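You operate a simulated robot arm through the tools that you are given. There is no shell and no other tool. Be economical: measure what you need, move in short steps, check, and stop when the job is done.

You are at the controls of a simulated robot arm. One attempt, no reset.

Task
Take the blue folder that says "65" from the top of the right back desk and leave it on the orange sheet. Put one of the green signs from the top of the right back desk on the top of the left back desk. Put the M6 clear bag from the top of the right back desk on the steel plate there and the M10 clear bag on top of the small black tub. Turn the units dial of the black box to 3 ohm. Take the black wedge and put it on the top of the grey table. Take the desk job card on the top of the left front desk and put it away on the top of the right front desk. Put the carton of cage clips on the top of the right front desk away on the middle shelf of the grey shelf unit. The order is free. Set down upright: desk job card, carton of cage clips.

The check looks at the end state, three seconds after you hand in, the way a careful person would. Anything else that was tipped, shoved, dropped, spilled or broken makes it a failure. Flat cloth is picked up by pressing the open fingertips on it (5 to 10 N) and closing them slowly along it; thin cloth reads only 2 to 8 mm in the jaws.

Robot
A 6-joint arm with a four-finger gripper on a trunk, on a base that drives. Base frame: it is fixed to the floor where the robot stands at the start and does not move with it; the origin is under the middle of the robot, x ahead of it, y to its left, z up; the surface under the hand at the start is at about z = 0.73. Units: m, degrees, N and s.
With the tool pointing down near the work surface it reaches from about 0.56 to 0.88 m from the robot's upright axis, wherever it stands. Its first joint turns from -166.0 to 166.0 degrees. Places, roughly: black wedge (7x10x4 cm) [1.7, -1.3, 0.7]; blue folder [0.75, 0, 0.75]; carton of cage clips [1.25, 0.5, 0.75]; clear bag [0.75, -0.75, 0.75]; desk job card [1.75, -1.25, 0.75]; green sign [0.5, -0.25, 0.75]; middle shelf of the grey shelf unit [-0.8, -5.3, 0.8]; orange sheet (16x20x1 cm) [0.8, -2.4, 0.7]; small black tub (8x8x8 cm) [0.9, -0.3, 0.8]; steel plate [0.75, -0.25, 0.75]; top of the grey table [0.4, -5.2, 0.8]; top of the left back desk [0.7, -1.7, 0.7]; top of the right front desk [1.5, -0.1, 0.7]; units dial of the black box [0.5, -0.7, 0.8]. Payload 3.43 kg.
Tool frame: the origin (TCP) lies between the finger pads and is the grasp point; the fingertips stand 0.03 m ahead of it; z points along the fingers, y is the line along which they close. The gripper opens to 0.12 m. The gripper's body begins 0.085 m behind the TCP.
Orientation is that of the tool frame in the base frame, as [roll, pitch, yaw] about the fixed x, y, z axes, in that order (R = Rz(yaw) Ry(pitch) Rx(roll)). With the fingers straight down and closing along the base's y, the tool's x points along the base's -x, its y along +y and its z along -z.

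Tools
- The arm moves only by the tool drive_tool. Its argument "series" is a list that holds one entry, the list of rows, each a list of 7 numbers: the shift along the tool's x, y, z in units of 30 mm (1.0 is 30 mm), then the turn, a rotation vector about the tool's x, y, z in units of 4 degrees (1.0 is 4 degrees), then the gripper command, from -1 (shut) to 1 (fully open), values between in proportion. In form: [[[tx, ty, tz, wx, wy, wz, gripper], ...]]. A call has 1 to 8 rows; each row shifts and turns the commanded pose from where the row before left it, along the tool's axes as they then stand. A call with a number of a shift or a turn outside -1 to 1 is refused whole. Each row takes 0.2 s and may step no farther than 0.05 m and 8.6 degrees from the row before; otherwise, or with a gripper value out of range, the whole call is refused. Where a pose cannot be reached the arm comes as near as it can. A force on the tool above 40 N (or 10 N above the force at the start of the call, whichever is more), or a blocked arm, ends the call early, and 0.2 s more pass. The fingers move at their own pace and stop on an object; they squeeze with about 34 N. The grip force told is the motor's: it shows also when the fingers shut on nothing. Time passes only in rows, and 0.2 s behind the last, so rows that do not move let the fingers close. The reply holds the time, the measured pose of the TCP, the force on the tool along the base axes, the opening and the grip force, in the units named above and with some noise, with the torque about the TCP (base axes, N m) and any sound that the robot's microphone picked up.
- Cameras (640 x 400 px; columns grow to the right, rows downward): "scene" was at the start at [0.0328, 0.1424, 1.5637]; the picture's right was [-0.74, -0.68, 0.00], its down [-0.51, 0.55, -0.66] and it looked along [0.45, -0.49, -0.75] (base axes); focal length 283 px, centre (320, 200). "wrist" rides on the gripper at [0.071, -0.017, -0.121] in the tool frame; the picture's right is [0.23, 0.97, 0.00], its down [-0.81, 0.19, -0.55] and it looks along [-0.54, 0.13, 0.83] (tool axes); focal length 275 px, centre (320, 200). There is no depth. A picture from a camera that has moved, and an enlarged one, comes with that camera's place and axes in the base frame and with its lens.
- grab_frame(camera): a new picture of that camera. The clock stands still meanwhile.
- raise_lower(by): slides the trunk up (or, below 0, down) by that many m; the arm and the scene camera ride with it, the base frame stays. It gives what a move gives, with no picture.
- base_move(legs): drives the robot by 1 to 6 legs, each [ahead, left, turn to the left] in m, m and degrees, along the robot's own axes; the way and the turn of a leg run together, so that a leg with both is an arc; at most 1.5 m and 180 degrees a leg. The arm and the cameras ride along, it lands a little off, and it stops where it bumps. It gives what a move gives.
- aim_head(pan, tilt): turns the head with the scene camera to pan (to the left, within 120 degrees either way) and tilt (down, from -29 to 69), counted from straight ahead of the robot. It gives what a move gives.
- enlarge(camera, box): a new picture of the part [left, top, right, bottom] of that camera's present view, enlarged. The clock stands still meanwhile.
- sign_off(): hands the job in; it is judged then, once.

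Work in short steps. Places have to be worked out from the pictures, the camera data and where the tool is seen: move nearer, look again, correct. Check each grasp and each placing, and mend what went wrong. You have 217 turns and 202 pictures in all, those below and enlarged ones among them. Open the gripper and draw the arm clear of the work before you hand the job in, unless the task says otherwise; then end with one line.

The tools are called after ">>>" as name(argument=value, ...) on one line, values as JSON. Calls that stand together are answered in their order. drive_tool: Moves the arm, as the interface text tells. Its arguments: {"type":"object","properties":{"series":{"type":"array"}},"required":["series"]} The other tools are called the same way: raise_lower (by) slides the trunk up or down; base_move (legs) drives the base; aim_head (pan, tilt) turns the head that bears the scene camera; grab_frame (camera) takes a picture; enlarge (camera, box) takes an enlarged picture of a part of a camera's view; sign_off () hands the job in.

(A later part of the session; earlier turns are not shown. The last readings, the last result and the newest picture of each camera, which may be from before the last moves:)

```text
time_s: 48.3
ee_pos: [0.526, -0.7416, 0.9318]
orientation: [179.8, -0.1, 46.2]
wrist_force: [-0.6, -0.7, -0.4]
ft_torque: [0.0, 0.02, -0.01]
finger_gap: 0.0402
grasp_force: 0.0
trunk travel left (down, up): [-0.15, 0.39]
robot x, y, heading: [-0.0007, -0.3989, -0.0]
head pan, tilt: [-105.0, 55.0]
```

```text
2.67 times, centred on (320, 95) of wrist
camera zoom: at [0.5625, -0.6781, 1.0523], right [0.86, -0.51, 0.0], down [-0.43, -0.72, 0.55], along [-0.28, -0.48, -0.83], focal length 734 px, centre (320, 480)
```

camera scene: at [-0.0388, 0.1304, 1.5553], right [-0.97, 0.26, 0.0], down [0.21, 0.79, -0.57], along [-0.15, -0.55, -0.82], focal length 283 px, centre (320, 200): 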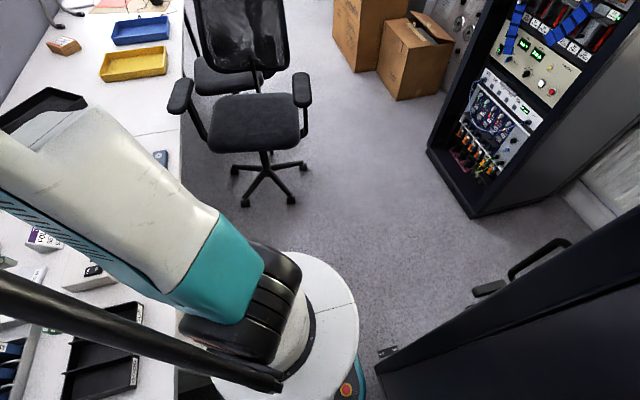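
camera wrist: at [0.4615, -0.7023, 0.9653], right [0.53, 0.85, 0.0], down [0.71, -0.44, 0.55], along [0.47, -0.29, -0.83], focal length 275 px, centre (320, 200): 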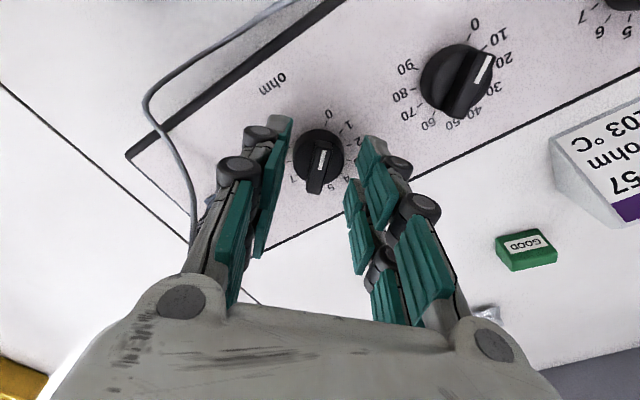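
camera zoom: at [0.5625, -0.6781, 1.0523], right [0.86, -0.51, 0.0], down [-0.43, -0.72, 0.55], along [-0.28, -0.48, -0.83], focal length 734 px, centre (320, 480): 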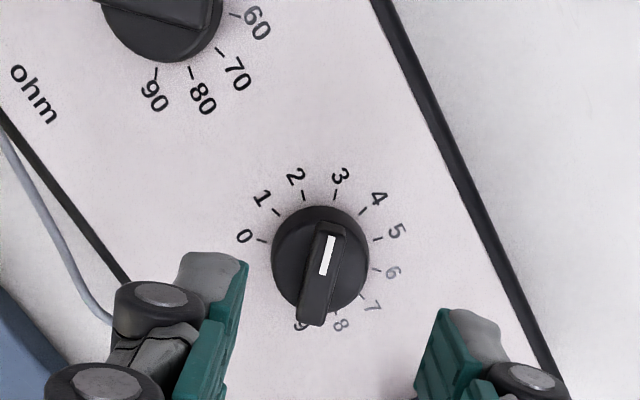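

The dial points at 3. Next is the middle green sign, about 7 cm long along Y at (0.757,-0.625). I unwind the yaw back toward 180° on the way.

>>> drive_tool(series=[[[0, 0, 0, 0, 0, -1, 1], [0, 0, 0, 0, 0, -1, 1], [0, 0, 0, 0, 0, -1, 1], [0, 0, 0, 0, 0, -1, 1], [0, 0, 0, 0, 0, -1, 1], [0, 0, 0, 0, 0, -1, 1], [0, 0, 0, 0, 0, -1, 1], [0, 0, 0, 0, 0, -1, 1]]])

>>> drive_tool(series=[[[0, 0, 0, 0, 0, -1, 1], [0, 0, 0, 0, 0, -1, 1], [0, 0, 0, 0, 0, -1, 1], [0, 0, 0, 0, 0, -1, 1], [0, 0, 0, 0, 0, -1, 1], [0, 0, 0, 0, 0, -1, 1], [0, 0, 0, 0, 0, -1, 1], [0, 0, 0, 0, 0, -1, 1]]])

>>> drive_tool(series=[[[0, 0, 0, 0, 0, -1, 1], [0, 0, 0, 0, 0, -1, 1], [0, 0, 0, 0, 0, -1, 1], [0, 0, 0, 0, 0, -1, 1], [0, 0, 0, 0, 0, -1, 1], [0, 0, 0, 0, 0, -1, 1], [0, 0, 0, 0, 0, -1, 1], [0, 0, 0, 0, 0, -1, 1]]])

>>> drive_tool(series=[[[-0.37, 0.82, 0, 0, 0, -1, 1], [-0.43, 0.8, 0, 0, 0, -1, 1], [-0.48, 0.76, 0, 0, 0, -1, 1], [-0.535, 0.73, 0, 0, 0, -1, 1], [-0.585, 0.69, 0, 0, 0, -1, 1], [-0.63, 0.65, 0, 0, 0, -1, 1], [-0.675, 0.6, 0, 0, 0, -1, 1], [-0.715, 0.55, 0, 0, 0, -1, 1]]])

>>> grab_frame(camera="wrist")

```text
time_s: 50.1
ee_pos: [0.5264, -0.741, 0.9313]
orientation: [179.7, 0.2, 78.1]
wrist_force: [1.0, -0.1, -0.7]
ft_torque: [0.0, 0.03, 0.02]
finger_gap: 0.1202
grasp_force: 0.2
trunk travel left (down, up): [-0.15, 0.39]
robot x, y, heading: [0.0006, -0.3962, -0.1]
head pan, tilt: [-105.0, 55.0]
```

```text
time_s: 51.9
ee_pos: [0.5268, -0.7407, 0.9317]
orientation: [179.9, 0.1, 110.1]
wrist_force: [-0.4, 0.9, 0.0]
ft_torque: [0.0, 0.01, 0.02]
finger_gap: 0.1199
grasp_force: 0.1
trunk travel left (down, up): [-0.15, 0.39]
robot x, y, heading: [0.0005, -0.3968, 0.1]
head pan, tilt: [-105.0, 55.0]
```

```text
time_s: 53.7
ee_pos: [0.5274, -0.7414, 0.9319]
orientation: [179.9, 0.2, 142.0]
wrist_force: [-0.8, -0.1, 0.3]
ft_torque: [0.0, -0.01, 0.01]
finger_gap: 0.1201
grasp_force: 0.1
trunk travel left (down, up): [-0.15, 0.39]
robot x, y, heading: [-0.0003, -0.3958, -0.1]
head pan, tilt: [-105.0, 55.0]
```

```text
time_s: 55.5
ee_pos: [0.719, -0.6387, 0.9321]
orientation: [-179.9, 0.2, 174.0]
wrist_force: [0.2, 1.5, -0.2]
ft_torque: [0.03, 0.03, 0.01]
finger_gap: 0.12
grasp_force: 0.1
trunk travel left (down, up): [-0.15, 0.39]
robot x, y, heading: [-0.0003, -0.3924, 0.2]
head pan, tilt: [-105.0, 55.0]
```

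```text
168 pictures are left
camera wrist: at [0.6448, -0.6484, 1.0523], right [-0.13, 0.99, 0.0], down [0.82, 0.11, 0.56], along [0.55, 0.07, -0.83], focal length 275 px, centre (320, 200)
```

wrist: 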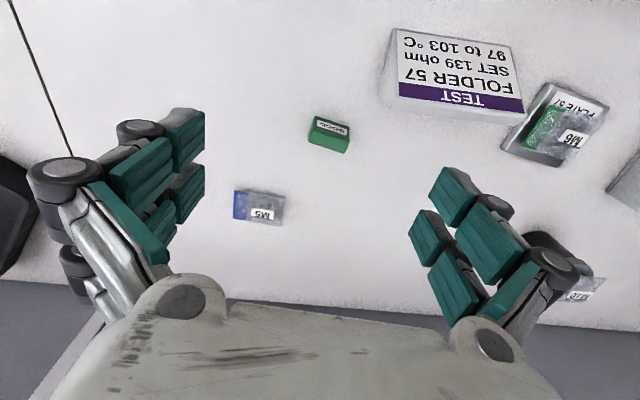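

>>> enlarge(camera="wrist", box=[290, 100, 370, 165])

```text
6.15 times, centred on (330, 132) of wrist
camera zoom: at [0.6448, -0.6484, 1.0523], right [-0.13, 0.99, 0.0], down [0.82, 0.11, 0.56], along [0.55, 0.07, -0.83], focal length 1694 px, centre (258, 615)
```

zoom: 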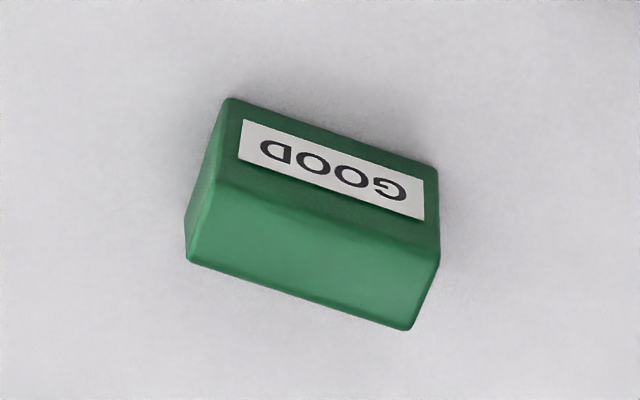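

The sign is a small low block about 4.7×3.5 cm centred at (0.7615,-0.6225), yawed about 11°. I align, descend and grasp its ends.

>>> drive_tool(series=[[[-0.68, 0.34, 0, 0, 0, 0.62, 0.6], [-0.68, 0.34, 0, 0, 0, 0.62, 0.6], [0, 0, 1, 0, 0, 0, 0.6], [0, 0, 1, 0, 0, 0, 0.6], [0, 0, 1, 0, 0, 0, 0.6], [0, 0, 1, 0, 0, 0, 0.6]]])

>>> grab_frame(camera="wrist")

```text
time_s: 56.9
ee_pos: [0.762, -0.6267, 0.811]
orientation: [-179.9, 0.3, 169.1]
wrist_force: [-0.7, 0.0, -0.7]
ft_torque: [0.01, -0.02, 0.01]
finger_gap: 0.0961
grasp_force: 0.3
trunk travel left (down, up): [-0.15, 0.39]
robot x, y, heading: [0.0, -0.3977, 0.3]
head pan, tilt: [-105.0, 55.0]
```

```text
166 pictures are left
camera wrist: at [0.6875, -0.6286, 0.9326], right [-0.04, 1.0, 0.0], down [0.83, 0.04, 0.56], along [0.56, 0.02, -0.83], focal length 275 px, centre (320, 200)
```

wrist: 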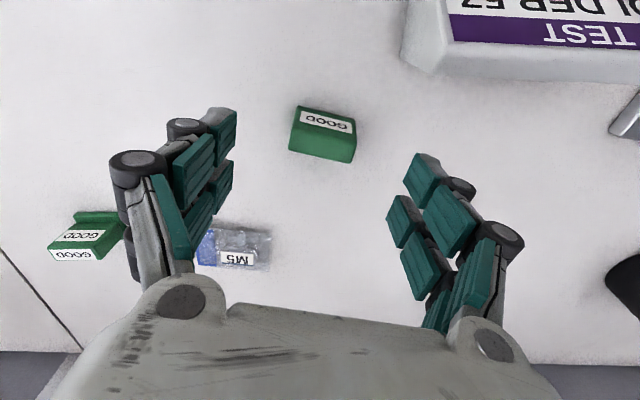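

Centred. I go down to z≈0.765 and close.

>>> drive_tool(series=[[[0, 0.1, 0.8, 0, 0, 0, 0.6], [0, 0, 0.7, 0, 0, 0, 0.6], [0, 0, 0, 0, 0, 0, -1], [0, 0, 0, 0, 0, 0, -1], [0, 0, 0, 0, 0, 0, -1], [0, 0, -1, 0, 0, 0, -1], [0, 0, -1, 0, 0, 0, -1], [0, 0, -1, 0, 0, 0, -1]]])

>>> drive_tool(series=[[[0, 0, -1, 0, 0, 0, -1], [0.5, -0.9, -1, 0, 0, 0, -1], [0.5, -1, 0, 0, 0, 0, -1], [0.5, -1, 0, 0, 0, 0, -1], [0.5, -1, 0, 0, 0, 0, -1], [0.5, -1, 0, 0, 0, 0, -1], [0.5, -1, 0, 0, 0, 0, -1]]])

>>> grab_frame(camera="wrist")

```text
time_s: 58.7
ee_pos: [0.7618, -0.6233, 0.8574]
orientation: [-180.0, 0.4, 169.1]
wrist_force: [0.5, 0.1, -0.5]
ft_torque: [-0.02, 0.0, 0.03]
finger_gap: 0.0428
grasp_force: 34.0
trunk travel left (down, up): [-0.15, 0.39]
robot x, y, heading: [-0.0006, -0.3911, 0.1]
head pan, tilt: [-105.0, 55.0]
```

```text
time_s: 60.3
ee_pos: [0.6405, -0.7801, 0.9168]
orientation: [-179.9, 0.3, 169.1]
wrist_force: [-0.5, -0.7, -0.4]
ft_torque: [0.02, 0.01, -0.02]
finger_gap: 0.0428
grasp_force: 34.0
trunk travel left (down, up): [-0.15, 0.39]
robot x, y, heading: [0.001, -0.396, -0.2]
head pan, tilt: [-105.0, 55.0]
```

```text
165 pictures are left
camera wrist: at [0.565, -0.7832, 1.0386], right [-0.04, 1.0, 0.0], down [0.83, 0.04, 0.56], along [0.56, 0.02, -0.83], focal length 275 px, centre (320, 200)
```

wrist: 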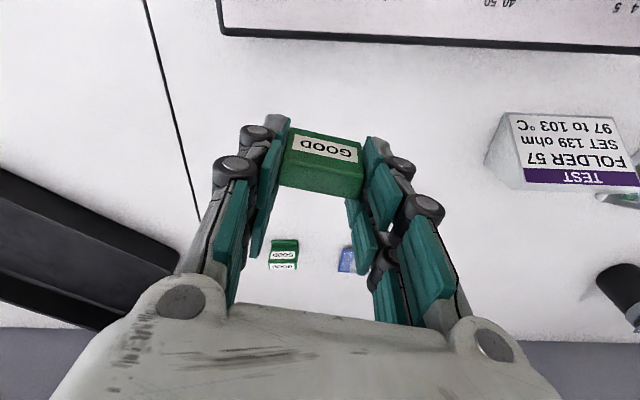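

The sign is held (42.8 mm). The seam is at y≈-0.947 and the left desk near (0.60,-1.03) is clear. I move there and look before lowering.

>>> drive_tool(series=[[[-0.035, -1, 0, 0, 0, 0, -1], [-0.035, -1, 0, 0, 0, 0, -1], [-0.035, -1, 0, 0, 0, 0, -1], [-0.035, -1, 0, 0, 0, 0, -1], [-0.035, -1, 0, 0, 0, 0, -1], [-0.035, -1, 0, 0, 0, 0, -1], [-0.035, -1, 0, 0, 0, 0, -1], [-0.035, -1, 0, 0, 0, 0, -1]]])

>>> grab_frame(camera="wrist")

```text
time_s: 62.1
ee_pos: [0.6023, -1.017, 0.9176]
orientation: [-179.9, 0.4, 169.1]
wrist_force: [-0.7, 0.0, -0.4]
ft_torque: [-0.01, 0.02, 0.0]
finger_gap: 0.043
grasp_force: 33.8
trunk travel left (down, up): [-0.15, 0.39]
robot x, y, heading: [0.0019, -0.3978, -0.2]
head pan, tilt: [-105.0, 55.0]
```

```text
164 pictures are left
camera wrist: at [0.5278, -1.0201, 1.0378], right [-0.04, 1.0, 0.0], down [0.83, 0.04, 0.56], along [0.56, 0.02, -0.83], focal length 275 px, centre (320, 200)
```

wrist: 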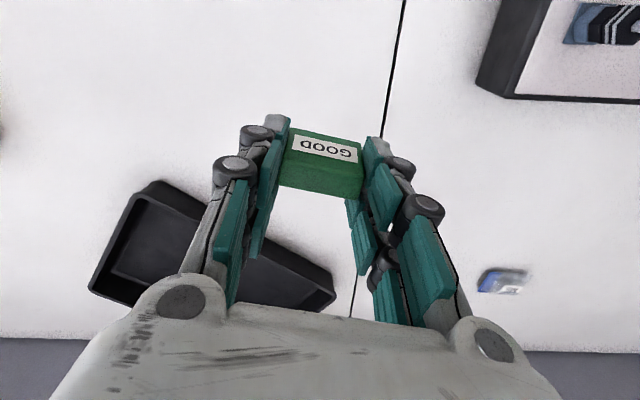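

The spot beneath is clear and well left of the seam. I lower.

>>> drive_tool(series=[[[0, 0, 1, 0, 0, 0, -1], [0, 0, 1, 0, 0, 0, -1], [0, 0, 1, 0, 0, 0, -1], [0, 0, 1, 0, 0, 0, -1], [0, 0, 0.8, 0, 0, 0, -1], [0, 0, 0.2, 0, 0, 0, -1], [0, 0, 0.1, 0, 0, 0, -1], [0, 0, 0, 0, 0, 0, -1]]])

```text
time_s: 63.9
ee_pos: [0.6022, -1.0163, 0.767]
orientation: [-179.7, 0.4, 169.1]
wrist_force: [3.8, -4.4, 18.0]
ft_torque: [-0.05, -0.09, -0.01]
finger_gap: 0.0428
grasp_force: 34.0
trunk travel left (down, up): [-0.15, 0.39]
robot x, y, heading: [0.0028, -0.4007, 0.0]
head pan, tilt: [-105.0, 55.0]
```

>>> drive_tool(series=[[[0, 0, -0.08, 0, 0, 0, -1], [0, 0, 0, 0, 0, 0, 0.6], [0, 0, 0, 0, 0, 0, 0.6], [0, 0, -1, 0, 0, 0, 0.6], [0, 0, -1, 0, 0, 0, 1], [0, 0, -1, 0, 0, 0, 1], [0, 0, -1, 0, 0, 0, 1], [0, 0, -1, 0, 0, 0, 1]]])

>>> grab_frame(camera="wrist")

```text
time_s: 65.7
ee_pos: [0.6026, -1.0163, 0.9174]
orientation: [-179.9, 0.3, 169.0]
wrist_force: [-0.2, 0.3, -0.1]
ft_torque: [-0.01, -0.01, -0.03]
finger_gap: 0.1199
grasp_force: 0.0
trunk travel left (down, up): [-0.15, 0.39]
robot x, y, heading: [0.0011, -0.3955, -0.0]
head pan, tilt: [-105.0, 55.0]
```

```text
163 pictures are left
camera wrist: at [0.5279, -1.0195, 1.0376], right [-0.04, 1.0, 0.0], down [0.83, 0.04, 0.56], along [0.56, 0.02, -0.83], focal length 275 px, centre (320, 200)
```

wrist: 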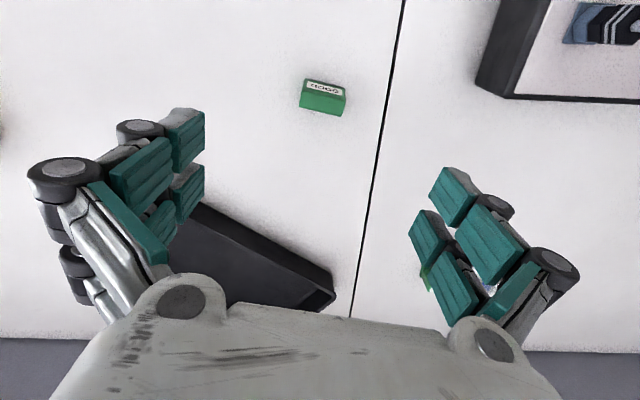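

The sign is placed. Folder 65's top edge triangulates to run from (0.645,-0.153) to (0.775,-0.155) at z≈0.90. I rise, straighten the yaw and move there.

>>> drive_tool(series=[[[0, 0, -1, 0, 0, -1, 1], [0, 0, -1, 0, 0, -1, 1], [0, 0, -1, 0, 0, -0.72, 1], [-0.13, 1, 0, 0, 0, 0, 1], [-0.13, 1, 0, 0, 0, 0, 1], [-0.13, 1, 0, 0, 0, 0, 1], [-0.13, 1, 0, 0, 0, 0, 1], [-0.13, 1, 0, 0, 0, 0, 1]]])

>>> drive_tool(series=[[[-0.13, 1, 0, 0, 0, 0, 1], [-0.13, 1, 0, 0, 0, 0, 1], [-0.13, 1, 0, 0, 0, 0, 1], [-0.13, 1, 0, 0, 0, 0, 1], [-0.13, 1, 0, 0, 0, 0, 1], [-0.13, 1, 0, 0, 0, 0, 1], [-0.13, 1, 0, 0, 0, 0, 1], [-0.13, 1, 0, 0, 0, 0, 1]]])

>>> drive_tool(series=[[[-0.13, 1, 0, 0, 0, 0, 1], [-0.13, 1, 0, 0, 0, 0, 1], [-0.13, 1, 0, 0, 0, 0, 1], [-0.13, 1, 0, 0, 0, 0, 1], [-0.13, 1, 0, 0, 0, 0, 1], [-0.13, 1, 0, 0, 0, 0, 1], [-0.13, 1, 0, 0, 0, 0, 1], [-0.13, 1, 0, 0, 0, 0, 1]]])

>>> drive_tool(series=[[[-0.13, 1, 0, 0, 0, 0, 1], [-0.13, 1, 0, 0, 0, 0, 1], [-0.13, 1, 0, 0, 0, 0, 1], [-0.13, 1, 0, 0, 0, 0, 1], [-0.13, 1, 0, 0, 0, 0, 1]]])

>>> grab_frame(camera="wrist")

```text
time_s: 67.5
ee_pos: [0.6223, -0.8654, 1.0056]
orientation: [-179.8, 0.3, 180.0]
wrist_force: [0.5, 0.1, 0.2]
ft_torque: [0.0, -0.03, 0.01]
finger_gap: 0.1196
grasp_force: 0.1
trunk travel left (down, up): [-0.15, 0.39]
robot x, y, heading: [-0.0003, -0.3989, 0.1]
head pan, tilt: [-105.0, 55.0]
```

```text
time_s: 69.3
ee_pos: [0.6532, -0.6273, 1.0061]
orientation: [-179.8, 0.2, -180.0]
wrist_force: [0.1, -0.5, 0.3]
ft_torque: [0.03, 0.0, 0.01]
finger_gap: 0.12
grasp_force: 0.0
trunk travel left (down, up): [-0.15, 0.39]
robot x, y, heading: [0.0032, -0.3931, 0.1]
head pan, tilt: [-105.0, 55.0]
```

```text
time_s: 71.1
ee_pos: [0.6865, -0.3861, 1.0054]
orientation: [-179.8, 0.2, -180.0]
wrist_force: [-1.0, 0.4, 0.3]
ft_torque: [-0.02, 0.0, 0.0]
finger_gap: 0.1198
grasp_force: 0.0
trunk travel left (down, up): [-0.15, 0.39]
robot x, y, heading: [0.0015, -0.3957, 0.0]
head pan, tilt: [-105.0, 55.0]
```

```text
time_s: 72.3
ee_pos: [0.7039, -0.2351, 1.0059]
orientation: [-179.8, 0.2, -179.9]
wrist_force: [-0.4, -0.9, 0.4]
ft_torque: [0.0, -0.03, 0.01]
finger_gap: 0.12
grasp_force: 0.0
trunk travel left (down, up): [-0.15, 0.39]
robot x, y, heading: [0.0009, -0.3932, 0.1]
head pan, tilt: [-105.0, 55.0]
```

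```text
162 pictures are left
camera wrist: at [0.632, -0.2525, 1.1261], right [-0.23, 0.97, 0.0], down [0.81, 0.19, 0.56], along [0.54, 0.12, -0.83], focal length 275 px, centre (320, 200)
```

wrist: 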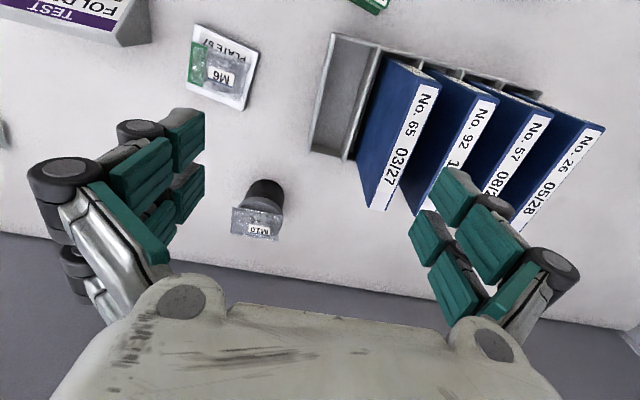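

Folder 65's top-edge midpoint reads (0.714,-0.162). I centre over it with a 45 mm opening and look.

>>> drive_tool(series=[[[-0.16, 0.8, 0, 0, 0, -0.25, 0], [-0.16, 0.8, 0, 0, 0, -0.25, -0.25], [0, 0.85, 0, 0, 0, 0, -0.25], [0, 0, 0.7, 0, 0, 0, -0.25]]])

>>> grab_frame(camera="wrist")

```text
time_s: 73.3
ee_pos: [0.7142, -0.1613, 0.9833]
orientation: [-179.8, 0.2, -177.9]
wrist_force: [-0.1, 0.7, 0.1]
ft_torque: [-0.01, -0.02, 0.03]
finger_gap: 0.0451
grasp_force: 0.1
trunk travel left (down, up): [-0.15, 0.39]
robot x, y, heading: [0.0011, -0.3973, 0.1]
head pan, tilt: [-105.0, 55.0]
```

```text
161 pictures are left
camera wrist: at [0.6414, -0.1809, 1.1044], right [-0.26, 0.96, 0.0], down [0.8, 0.22, 0.56], along [0.54, 0.14, -0.83], focal length 275 px, centre (320, 200)
```

wrist: 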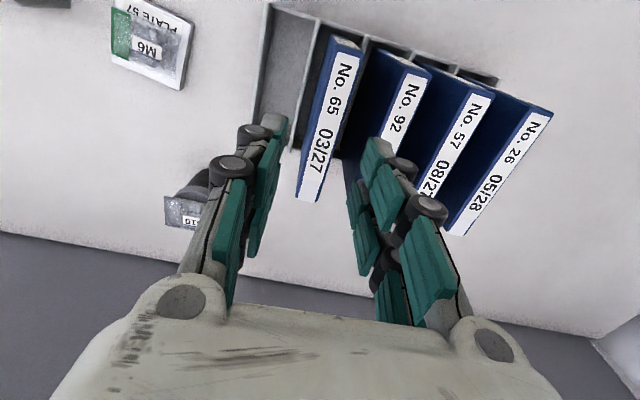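

Aligned to within a few mm. I lower so the fingers straddle the folder, then close.

>>> drive_tool(series=[[[0, 0.1, 1, 0, 0, 0, -0.25], [0, 0, 1, 0, 0, 0, -0.25], [0, 0, 1, 0, 0, 0, -0.25], [0, 0, 0.7, 0, 0, 0, -0.25]]])

>>> grab_frame(camera="wrist")

```text
time_s: 74.3
ee_pos: [0.7138, -0.1597, 0.872]
orientation: [-179.8, 0.2, -178.0]
wrist_force: [0.0, -0.7, 0.3]
ft_torque: [0.0, 0.0, 0.04]
finger_gap: 0.0451
grasp_force: 0.1
trunk travel left (down, up): [-0.15, 0.39]
robot x, y, heading: [0.0016, -0.3977, 0.0]
head pan, tilt: [-105.0, 55.0]
```

```text
160 pictures are left
camera wrist: at [0.642, -0.1789, 0.9922], right [-0.26, 0.96, 0.0], down [0.8, 0.22, 0.56], along [0.54, 0.14, -0.83], focal length 275 px, centre (320, 200)
```

wrist: 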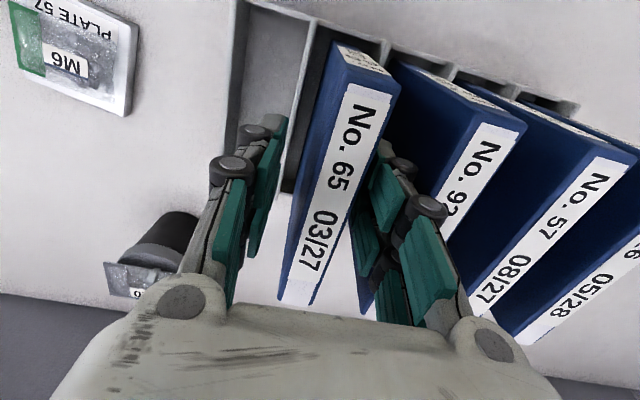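

The fingers straddle the folder cleanly. I close and lift slightly to check.

>>> drive_tool(series=[[[0, 0, 0, 0, 0, 0, -1], [0, 0, 0, 0, 0, 0, -1], [0, 0, 0, 0, 0, 0, -1], [0, 0, -0.5, 0, 0, 0, -1], [0, 0, -1, 0, 0, 0, -1], [0, 0, -1, 0, 0, 0, -1], [0, 0, -1, 0, 0, 0, -1], [0, 0, -1, 0, 0, 0, -1]]])

>>> drive_tool(series=[[[0, 0, -1, 0, 0, 0, -1], [0, 0, -1, 0, 0, 0, -1], [0, 0, -1, 0, 0, 0, -1], [0, 0, -1, 0, 0, 0, -1], [0.5, 0, -0.5, 0, 0, 0, -1]]])

>>> grab_frame(camera="wrist")

```text
time_s: 76.1
ee_pos: [0.7123, -0.1596, 1.0072]
orientation: [-179.8, 0.2, -177.9]
wrist_force: [-0.4, 0.0, -2.6]
ft_torque: [-0.02, 0.01, 0.03]
finger_gap: 0.0216
grasp_force: 34.4
trunk travel left (down, up): [-0.15, 0.39]
robot x, y, heading: [0.0, -0.395, -0.2]
head pan, tilt: [-105.0, 55.0]
```

```text
time_s: 77.3
ee_pos: [0.6974, -0.1608, 1.1431]
orientation: [-179.8, 0.3, -177.9]
wrist_force: [-0.9, -0.3, -1.6]
ft_torque: [-0.01, 0.01, 0.03]
finger_gap: 0.0217
grasp_force: 34.0
trunk travel left (down, up): [-0.15, 0.39]
robot x, y, heading: [-0.0, -0.3974, -0.0]
head pan, tilt: [-105.0, 55.0]
```

```text
159 pictures are left
camera wrist: at [0.6252, -0.1793, 1.2639], right [-0.26, 0.96, 0.0], down [0.8, 0.22, 0.56], along [0.54, 0.14, -0.83], focal length 275 px, centre (320, 200)
```

wrist: 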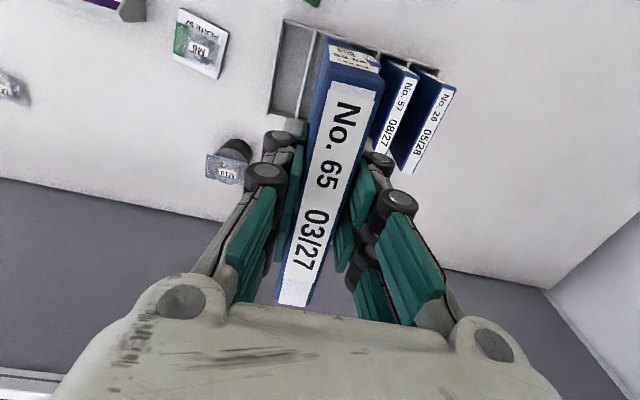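

Folder 65 is held (21.7 mm). I raise the trunk for clearance over the chairs and look at the floor behind me before driving.

>>> raise_lower(by=0.3)

>>> aim_head(pan=-120, tilt=50)

>>> grab_frame(camera="scene")

```text
time_s: 80.3
ee_pos: [0.6977, -0.16, 1.443]
orientation: [-179.7, 0.2, -178.0]
wrist_force: [-0.5, 0.5, -1.9]
ft_torque: [-0.02, 0.0, 0.02]
finger_gap: 0.0216
grasp_force: 33.3
trunk travel left (down, up): [-0.45, 0.09]
robot x, y, heading: [0.0024, -0.3986, -0.0]
head pan, tilt: [-105.0, 55.0]
```

```text
time_s: 81.1
ee_pos: [0.6985, -0.1604, 1.4436]
orientation: [-179.8, 0.2, -177.9]
wrist_force: [-0.5, -0.2, -2.8]
ft_torque: [0.02, 0.02, -0.02]
finger_gap: 0.0217
grasp_force: 33.9
trunk travel left (down, up): [-0.45, 0.09]
robot x, y, heading: [0.0006, -0.3945, -0.1]
head pan, tilt: [-120.0, 50.0]
```

```text
158 pictures are left
camera scene: at [-0.0578, -0.2633, 1.8617], right [-0.87, 0.5, 0.0], down [0.38, 0.66, -0.64], along [-0.32, -0.56, -0.77], focal length 283 px, centre (320, 200)
```

scene: 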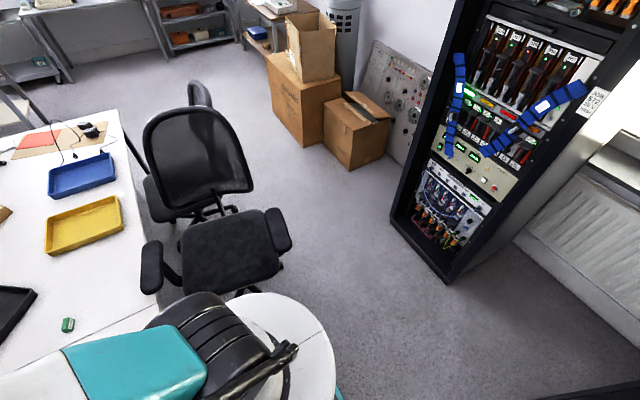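

The corridor between the chairs (x≥-0.31) and the boxes (x≤-1.0) is wide enough for the ~0.27 m base. I back up to x=-0.66 and drive along it to y≈-2.5.

>>> base_move(legs=[[-0.66, 0, 0], [0, -1.2, 0], [0, -0.9, 0]])

>>> aim_head(pan=-50, tilt=40)

>>> grab_frame(camera="scene")

>>> grab_frame(camera="wrist")

```text
time_s: 94.8
ee_pos: [0.045, -2.2608, 1.443]
orientation: [-179.9, 0.2, -177.6]
wrist_force: [-0.2, -0.5, -2.6]
ft_torque: [0.02, 0.0, 0.02]
finger_gap: 0.0216
grasp_force: 33.7
trunk travel left (down, up): [-0.45, 0.09]
robot x, y, heading: [-0.6477, -2.5021, 0.6]
head pan, tilt: [-120.0, 50.0]
```

```text
time_s: 96.2
ee_pos: [0.0453, -2.2606, 1.4438]
orientation: [-179.8, 0.2, -177.6]
wrist_force: [0.4, -0.2, -1.7]
ft_torque: [-0.02, 0.02, 0.0]
finger_gap: 0.0218
grasp_force: 33.9
trunk travel left (down, up): [-0.45, 0.09]
robot x, y, heading: [-0.6508, -2.5048, 0.5]
head pan, tilt: [-50.0, 40.0]
```

```text
157 pictures are left
camera scene: at [-0.6167, -2.3672, 1.8759], right [-0.76, -0.65, 0.0], down [-0.42, 0.49, -0.77], along [0.5, -0.58, -0.64], focal length 283 px, centre (320, 200)
```

scene: 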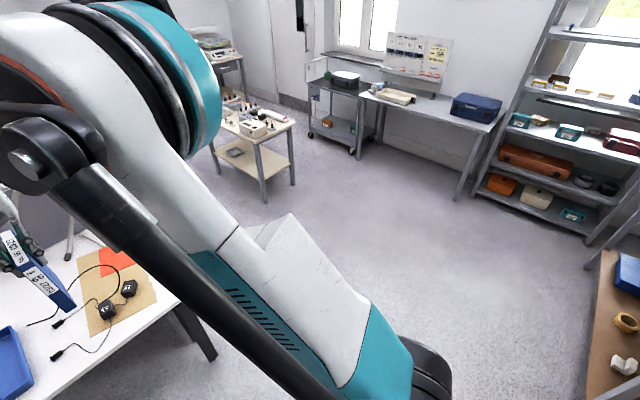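

```text
156 pictures are left
camera wrist: at [-0.0267, -2.2807, 1.5634], right [-0.27, 0.96, 0.0], down [0.8, 0.23, 0.56], along [0.54, 0.15, -0.83], focal length 275 px, centre (320, 200)
```

wrist: 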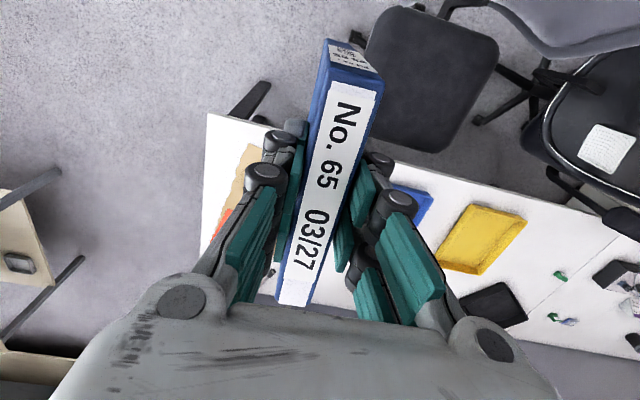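

The aisle is clear and the orange sheet is at about (0.73,-2.38). I drive forward toward the desk end, stopping at x≈-0.06.

>>> base_move(legs=[[0.58, -0.02, 0]])

>>> aim_head(pan=-8, tilt=50)

>>> grab_frame(camera="scene")

>>> grab_frame(camera="wrist")

```text
time_s: 99.5
ee_pos: [0.6247, -2.281, 1.4427]
orientation: [-179.8, 0.2, -177.7]
wrist_force: [0.2, 0.4, -2.9]
ft_torque: [0.02, 0.0, -0.01]
finger_gap: 0.0221
grasp_force: 34.1
trunk travel left (down, up): [-0.45, 0.09]
robot x, y, heading: [-0.0735, -2.5195, 0.4]
head pan, tilt: [-50.0, 40.0]
```

```text
time_s: 100.6
ee_pos: [0.6235, -2.2797, 1.4432]
orientation: [-179.8, 0.2, -177.9]
wrist_force: [0.2, 0.2, -2.0]
ft_torque: [-0.02, 0.04, -0.02]
finger_gap: 0.0217
grasp_force: 34.4
trunk travel left (down, up): [-0.45, 0.09]
robot x, y, heading: [-0.0707, -2.5195, 0.4]
head pan, tilt: [-8.0, 50.0]
```

```text
155 pictures are left
camera scene: at [-0.0171, -2.3298, 1.8617], right [-0.14, -0.99, 0.0], down [-0.76, 0.1, -0.64], along [0.64, -0.09, -0.77], focal length 283 px, centre (320, 200)
```

scene: 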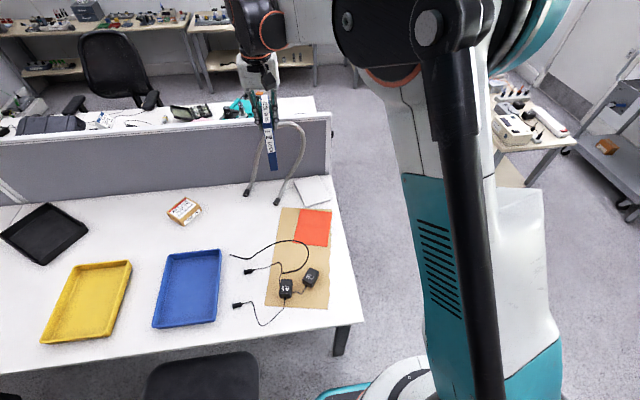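

```text
154 pictures are left
camera wrist: at [0.5517, -2.2994, 1.5635], right [-0.27, 0.96, 0.0], down [0.8, 0.22, 0.56], along [0.54, 0.15, -0.83], focal length 275 px, centre (320, 200)
```

wrist: 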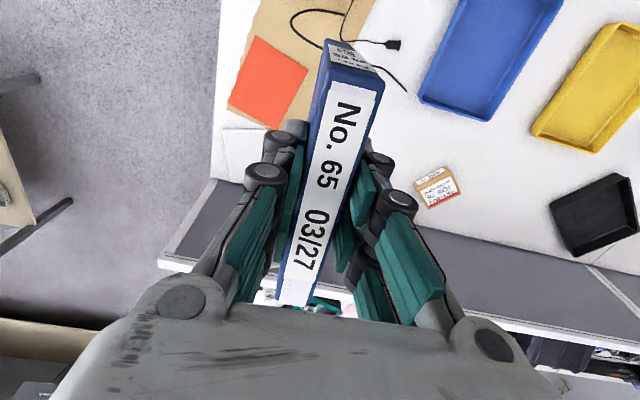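

The orange sheet is centred at about (0.756,-2.396). I move the folder over it, then lower the trunk 0.3 m.

>>> drive_tool(series=[[[-0.85, -0.8, 0, 0, 0, 0, -1], [-0.85, -0.8, 0, 0, 0, 0, -1], [-0.85, -0.8, 0, 0, 0, 0, -1], [-0.85, -0.8, 0, 0, 0, 0, -1], [-0.85, -0.8, 0, 0, 0, 0, -1]]])

>>> raise_lower(by=-0.3)

>>> grab_frame(camera="scene")

>>> grab_frame(camera="wrist")

```text
time_s: 101.8
ee_pos: [0.7596, -2.3969, 1.4435]
orientation: [-180.0, 0.2, -177.8]
wrist_force: [0.1, -0.6, -1.9]
ft_torque: [0.02, 0.05, 0.01]
finger_gap: 0.0215
grasp_force: 34.3
trunk travel left (down, up): [-0.45, 0.09]
robot x, y, heading: [-0.0765, -2.5181, 0.6]
head pan, tilt: [-8.0, 50.0]
```

```text
time_s: 104.8
ee_pos: [0.7563, -2.3956, 1.1441]
orientation: [-179.7, 0.2, -177.9]
wrist_force: [0.6, 0.4, -1.5]
ft_torque: [-0.04, -0.01, 0.02]
finger_gap: 0.0219
grasp_force: 34.0
trunk travel left (down, up): [-0.15, 0.39]
robot x, y, heading: [-0.0712, -2.5232, 0.3]
head pan, tilt: [-8.0, 50.0]
```

```text
153 pictures are left
camera scene: at [-0.0171, -2.3299, 1.5618], right [-0.13, -0.99, 0.0], down [-0.76, 0.1, -0.64], along [0.64, -0.09, -0.77], focal length 283 px, centre (320, 200)
```

scene: 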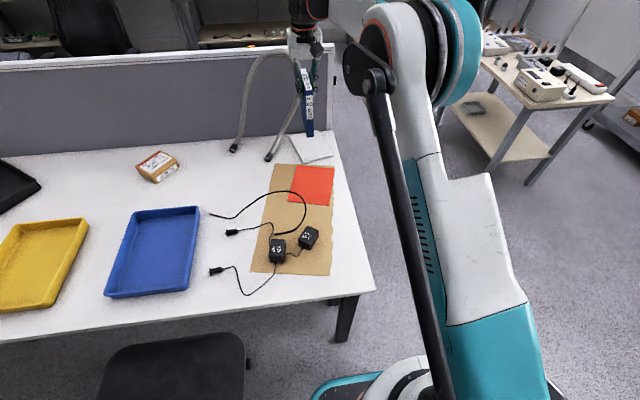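

```text
152 pictures are left
camera wrist: at [0.6843, -2.4149, 1.2649], right [-0.27, 0.96, 0.0], down [0.8, 0.22, 0.56], along [0.54, 0.15, -0.83], focal length 275 px, centre (320, 200)
```

wrist: 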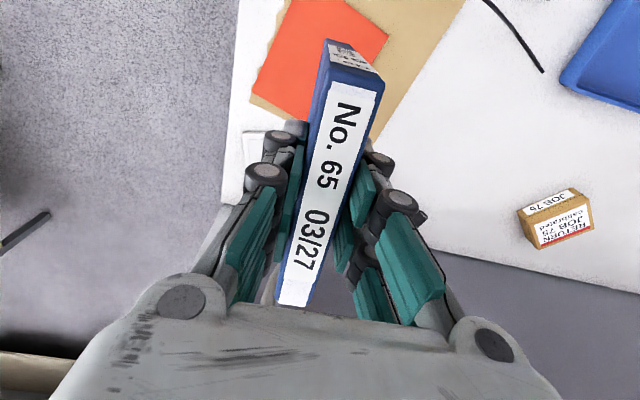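

The folder is above the sheet centre. I lower it in two stages.

>>> drive_tool(series=[[[0, 0, 1, 0, 0, 0, -1], [0, 0, 1, 0, 0, 0, -1], [0, 0, 1, 0, 0, 0, -1], [0, 0, 1, 0, 0, 0, -1], [0, 0, 1, 0, 0, 0, -1], [0, 0, 1, 0, 0, 0, -1], [0, 0, 1, 0, 0, 0, -1], [0, 0, 1, 0, 0, 0, -1]]])

>>> grab_frame(camera="scene")

>>> drive_tool(series=[[[0, 0, 0.4, 0, 0, 0, -1], [0, 0, 0.2, 0, 0, 0, -1], [0, 0, 0.2, 0, 0, 0, -1], [0, 0, 0.1, 0, 0, 0, -1], [0, 0, 0, 0, 0, 0, -1]]])

```text
time_s: 106.6
ee_pos: [0.7565, -2.396, 0.9037]
orientation: [-179.7, 0.2, -177.8]
wrist_force: [-1.0, 0.0, -2.3]
ft_torque: [0.02, -0.01, 0.01]
finger_gap: 0.0217
grasp_force: 33.8
trunk travel left (down, up): [-0.15, 0.39]
robot x, y, heading: [-0.0707, -2.5196, 0.5]
head pan, tilt: [-8.0, 50.0]
```

```text
151 pictures are left
camera scene: at [-0.0168, -2.3298, 1.5617], right [-0.13, -0.99, 0.0], down [-0.76, 0.1, -0.64], along [0.64, -0.09, -0.77], focal length 283 px, centre (320, 200)
```

scene: 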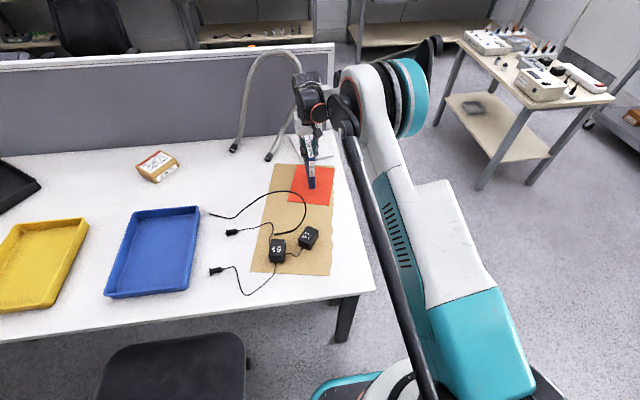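

```text
time_s: 107.8
ee_pos: [0.7577, -2.3952, 0.8777]
orientation: [-179.8, 0.2, -177.8]
wrist_force: [0.4, 0.3, -1.7]
ft_torque: [-0.02, 0.01, 0.03]
finger_gap: 0.0216
grasp_force: 33.4
trunk travel left (down, up): [-0.15, 0.39]
robot x, y, heading: [-0.0772, -2.5182, 0.3]
head pan, tilt: [-8.0, 50.0]
```

>>> drive_tool(series=[[[0, 0, 0.1, 0, 0, 0, -1], [0, 0, 0.1, 0, 0, 0, -1], [0, 0, 0.1, 0, 0, 0, -1], [0, 0, 0, 0, 0, 0, -1]]])

```text
time_s: 108.8
ee_pos: [0.7568, -2.3963, 0.871]
orientation: [-179.9, 0.3, -177.7]
wrist_force: [5.6, 2.6, 30.9]
ft_torque: [0.04, -0.12, 0.0]
finger_gap: 0.0219
grasp_force: 33.7
trunk travel left (down, up): [-0.15, 0.39]
robot x, y, heading: [-0.0711, -2.5181, 0.4]
head pan, tilt: [-8.0, 50.0]
```

Contact at 31 N. I relax the press and open the fingers gradually so the folder stays standing.

>>> drive_tool(series=[[[0, 0, -0.07, 0, 0, 0, -1], [0, 0, 0, 0, 0, 0, -0.6], [0, 0, 0, 0, 0, 0, -0.5], [0, 0, 0, 0, 0, 0, -0.35], [0, 0, 0, 0, 0, 0, -0.1]]])

>>> grab_frame(camera="wrist")

```text
time_s: 110.0
ee_pos: [0.7573, -2.3969, 0.8706]
orientation: [-179.8, 0.2, -177.8]
wrist_force: [-0.7, 0.9, 0.2]
ft_torque: [0.03, -0.04, -0.01]
finger_gap: 0.0542
grasp_force: 0.0
trunk travel left (down, up): [-0.15, 0.39]
robot x, y, heading: [-0.0718, -2.5225, 0.2]
head pan, tilt: [-8.0, 50.0]
```

```text
150 pictures are left
camera wrist: at [0.6852, -2.4157, 0.9909], right [-0.27, 0.96, 0.0], down [0.8, 0.22, 0.56], along [0.54, 0.15, -0.83], focal length 275 px, centre (320, 200)
```

wrist: 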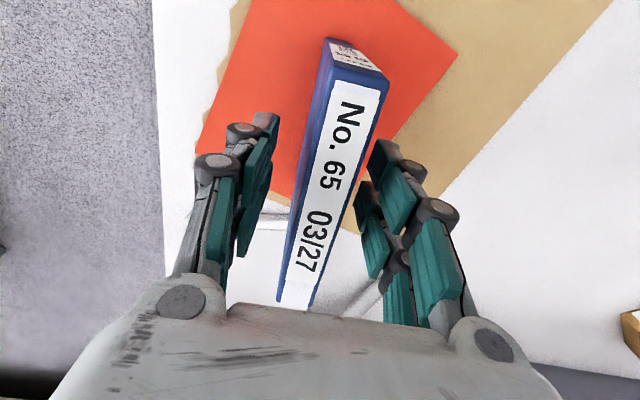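

Folder 65 stands free on the sheet. I rise straight up, 0.21 m, and check it.

>>> drive_tool(series=[[[0, 0, -1, 0, 0, 0, -0.1], [0, 0, -1, 0, 0, 0, -0.1], [0, 0, -1, 0, 0, 0, -0.1], [0, 0, -1, 0, 0, 0, -0.1], [0, 0, -1, 0, 0, 0, -0.1], [0, 0, -1, 0, 0, 0, 1], [0, 0, -1, 0, 0, 0, 1]]])

>>> grab_frame(camera="scene")

>>> grab_frame(camera="wrist")

```text
time_s: 111.6
ee_pos: [0.756, -2.396, 1.0798]
orientation: [-179.7, 0.2, -177.8]
wrist_force: [0.0, -0.1, -1.3]
ft_torque: [0.01, -0.01, -0.01]
finger_gap: 0.1201
grasp_force: 0.1
trunk travel left (down, up): [-0.15, 0.39]
robot x, y, heading: [-0.0727, -2.5199, 0.2]
head pan, tilt: [-8.0, 50.0]
```

```text
149 pictures are left
camera scene: at [-0.0174, -2.3299, 1.5618], right [-0.13, -0.99, 0.0], down [-0.76, 0.1, -0.64], along [0.64, -0.09, -0.77], focal length 283 px, centre (320, 200)
```

scene: 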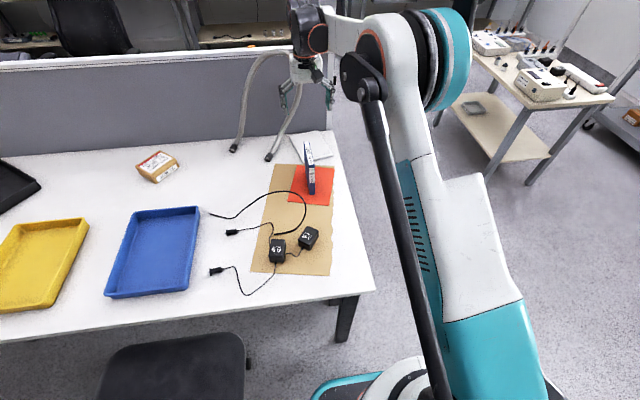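

```text
148 pictures are left
camera wrist: at [0.6848, -2.4156, 1.201], right [-0.27, 0.96, 0.0], down [0.8, 0.22, 0.56], along [0.54, 0.15, -0.83], focal length 275 px, centre (320, 200)
```

wrist: 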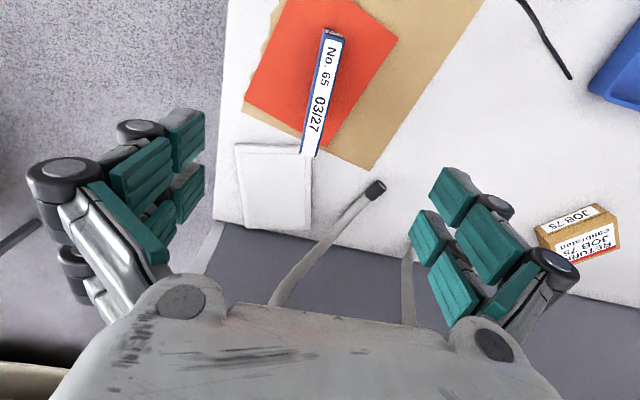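

The folder stands securely on the sheet. I raise the trunk and drive to the desk end aisle to view the front side.

>>> raise_lower(by=0.3)

>>> base_move(legs=[[0, -0.5, 0], [1.3, 0, 0]])

>>> aim_head(pan=50, tilt=30)

>>> grab_frame(camera="scene")

>>> aim_head(pan=0, tilt=30)

>>> grab_frame(camera="scene")

```text
time_s: 114.6
ee_pos: [0.7586, -2.3956, 1.3808]
orientation: [-179.7, 0.2, -177.8]
wrist_force: [0.3, -0.3, 0.2]
ft_torque: [-0.01, 0.01, -0.02]
finger_gap: 0.1203
grasp_force: 0.1
trunk travel left (down, up): [-0.45, 0.09]
robot x, y, heading: [-0.0753, -2.5208, 0.3]
head pan, tilt: [-8.0, 50.0]
```

```text
time_s: 123.7
ee_pos: [2.0526, -2.895, 1.38]
orientation: [-179.7, 0.3, -177.9]
wrist_force: [-0.9, -0.6, -0.4]
ft_torque: [-0.01, 0.03, 0.01]
finger_gap: 0.12
grasp_force: 0.1
trunk travel left (down, up): [-0.45, 0.09]
robot x, y, heading: [1.2259, -3.0163, 0.1]
head pan, tilt: [-8.0, 50.0]
```

```text
time_s: 124.9
ee_pos: [2.0533, -2.8957, 1.3803]
orientation: [-179.9, 0.2, -177.9]
wrist_force: [-0.6, 1.1, -1.4]
ft_torque: [-0.04, 0.01, 0.03]
finger_gap: 0.1202
grasp_force: 0.2
trunk travel left (down, up): [-0.45, 0.09]
robot x, y, heading: [1.2207, -3.0185, 0.2]
head pan, tilt: [50.0, 30.0]
```

```text
147 pictures are left
camera scene: at [1.2609, -2.7477, 1.8912], right [0.77, -0.64, 0.0], down [-0.32, -0.38, -0.87], along [0.56, 0.66, -0.5], focal length 283 px, centre (320, 200)
```

scene: 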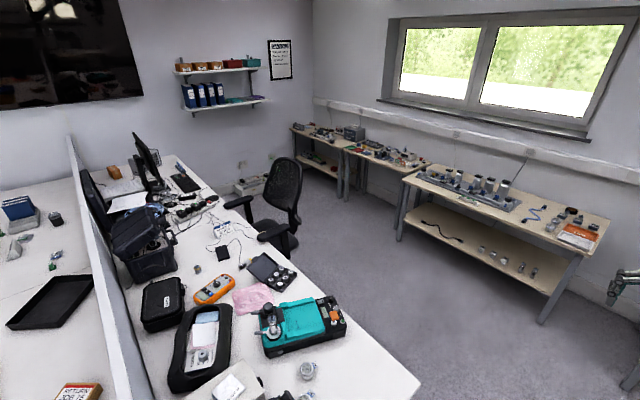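

```text
time_s: 126.1
ee_pos: [2.0531, -2.8952, 1.38]
orientation: [-179.7, 0.2, -177.9]
wrist_force: [-0.2, 0.9, -0.7]
ft_torque: [-0.03, -0.03, -0.01]
finger_gap: 0.1202
grasp_force: 0.0
trunk travel left (down, up): [-0.45, 0.09]
robot x, y, heading: [1.2254, -3.0196, 0.4]
head pan, tilt: [0.0, 30.0]
```

```text
146 pictures are left
camera scene: at [1.2933, -2.8168, 1.8912], right [0.0, -1.0, 0.0], down [-0.5, 0.0, -0.87], along [0.87, 0.0, -0.5], focal length 283 px, centre (320, 200)
```

scene: 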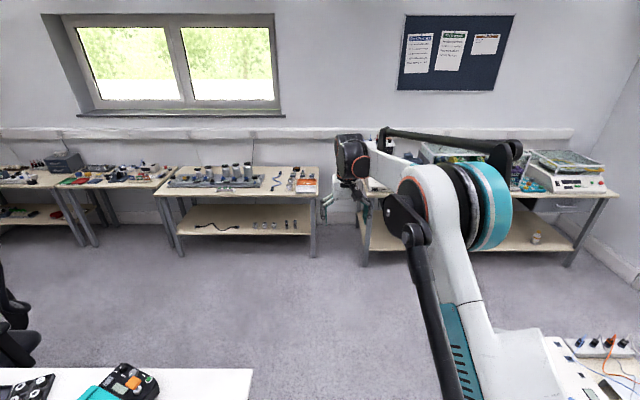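

The front side has ample floor (x 2.0–3.4) with a chair near (2.2,-1.0). I look closely at the front desk items.

>>> aim_head(pan=58, tilt=30)

>>> enlarge(camera="scene", box=[140, 130, 360, 270])

>>> enlarge(camera="scene", box=[160, 230, 440, 400])

```text
time_s: 127.4
ee_pos: [2.0537, -2.8941, 1.3803]
orientation: [-179.9, 0.1, -177.9]
wrist_force: [0.7, -0.2, 0.7]
ft_torque: [0.01, -0.03, 0.02]
finger_gap: 0.12
grasp_force: 0.1
trunk travel left (down, up): [-0.45, 0.09]
robot x, y, heading: [1.2225, -3.0182, 0.3]
head pan, tilt: [58.0, 30.0]
```

```text
2.86 times, centred on (250, 200) of scene
camera zoom: at [1.2506, -2.7403, 1.8913], right [0.85, -0.53, 0.0], down [-0.26, -0.42, -0.87], along [0.46, 0.74, -0.5], focal length 810 px, centre (520, 200)
```

zoom: 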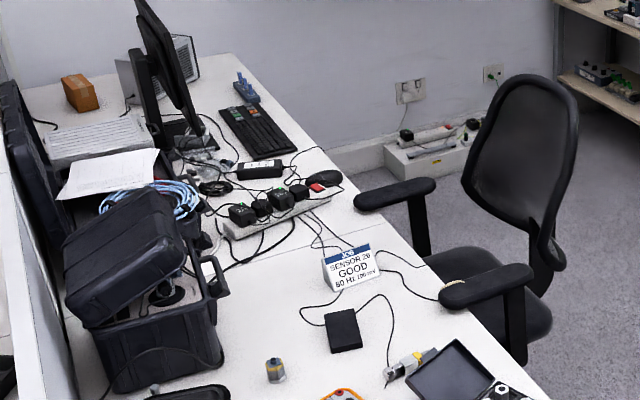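

```text
2.29 times, centred on (300, 315) of scene
camera zoom: at [1.2506, -2.7403, 1.8913], right [0.85, -0.53, 0.0], down [-0.26, -0.42, -0.87], along [0.46, 0.74, -0.5], focal length 648 px, centre (366, -63)
```

zoom: 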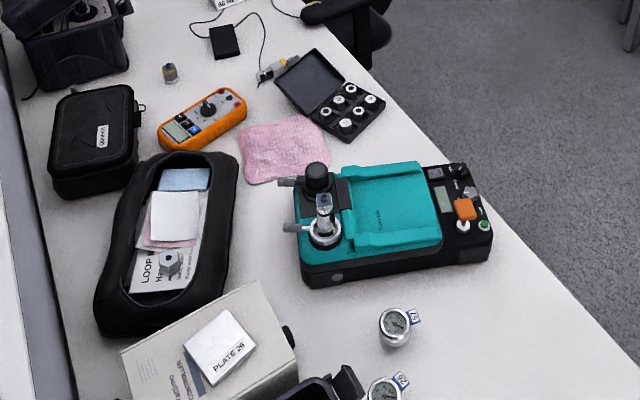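

The card "SENSOR 26 GOOD" is at about (1.76,-1.13), a black block that is likely the wedge is at (1.67,-1.32), and a brown carton is at about (1.35,0.46). I drive round to the front side, turn to face the desk and look closer.

>>> base_move(legs=[[1.35, 0, 0], [0, 0.6, 0], [0, 0, 90], [0, 0, 85]])

>>> aim_head(pan=-45, tilt=40)

>>> grab_frame(camera="scene")

```text
time_s: 144.5
ee_pos: [1.7263, -2.4518, 1.3802]
orientation: [-179.9, 0.1, -3.4]
wrist_force: [-0.2, -0.5, -0.5]
ft_torque: [-0.01, 0.02, 0.02]
finger_gap: 0.12
grasp_force: 0.1
trunk travel left (down, up): [-0.45, 0.09]
robot x, y, heading: [2.5638, -2.4076, 174.8]
head pan, tilt: [58.0, 30.0]
```

```text
time_s: 146.3
ee_pos: [1.7264, -2.4531, 1.3799]
orientation: [-179.7, 0.2, -3.4]
wrist_force: [0.5, 0.3, 0.5]
ft_torque: [0.0, 0.0, -0.02]
finger_gap: 0.1199
grasp_force: 0.1
trunk travel left (down, up): [-0.45, 0.09]
robot x, y, heading: [2.565, -2.409, 174.8]
head pan, tilt: [-45.0, 40.0]
```

```text
143 pictures are left
camera scene: at [2.5101, -2.5465, 1.8759], right [0.77, 0.64, 0.0], down [0.41, -0.49, -0.77], along [-0.49, 0.59, -0.64], focal length 283 px, centre (320, 200)
```

scene: 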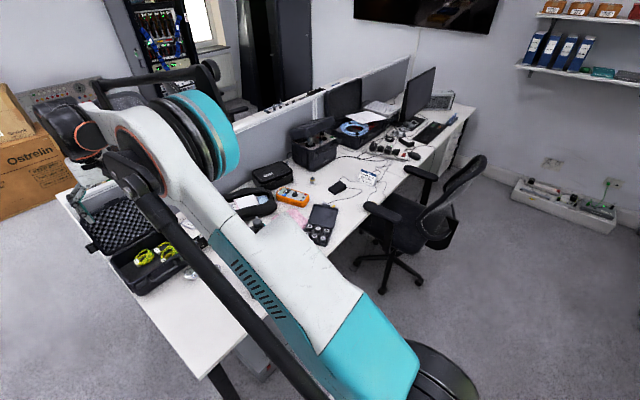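

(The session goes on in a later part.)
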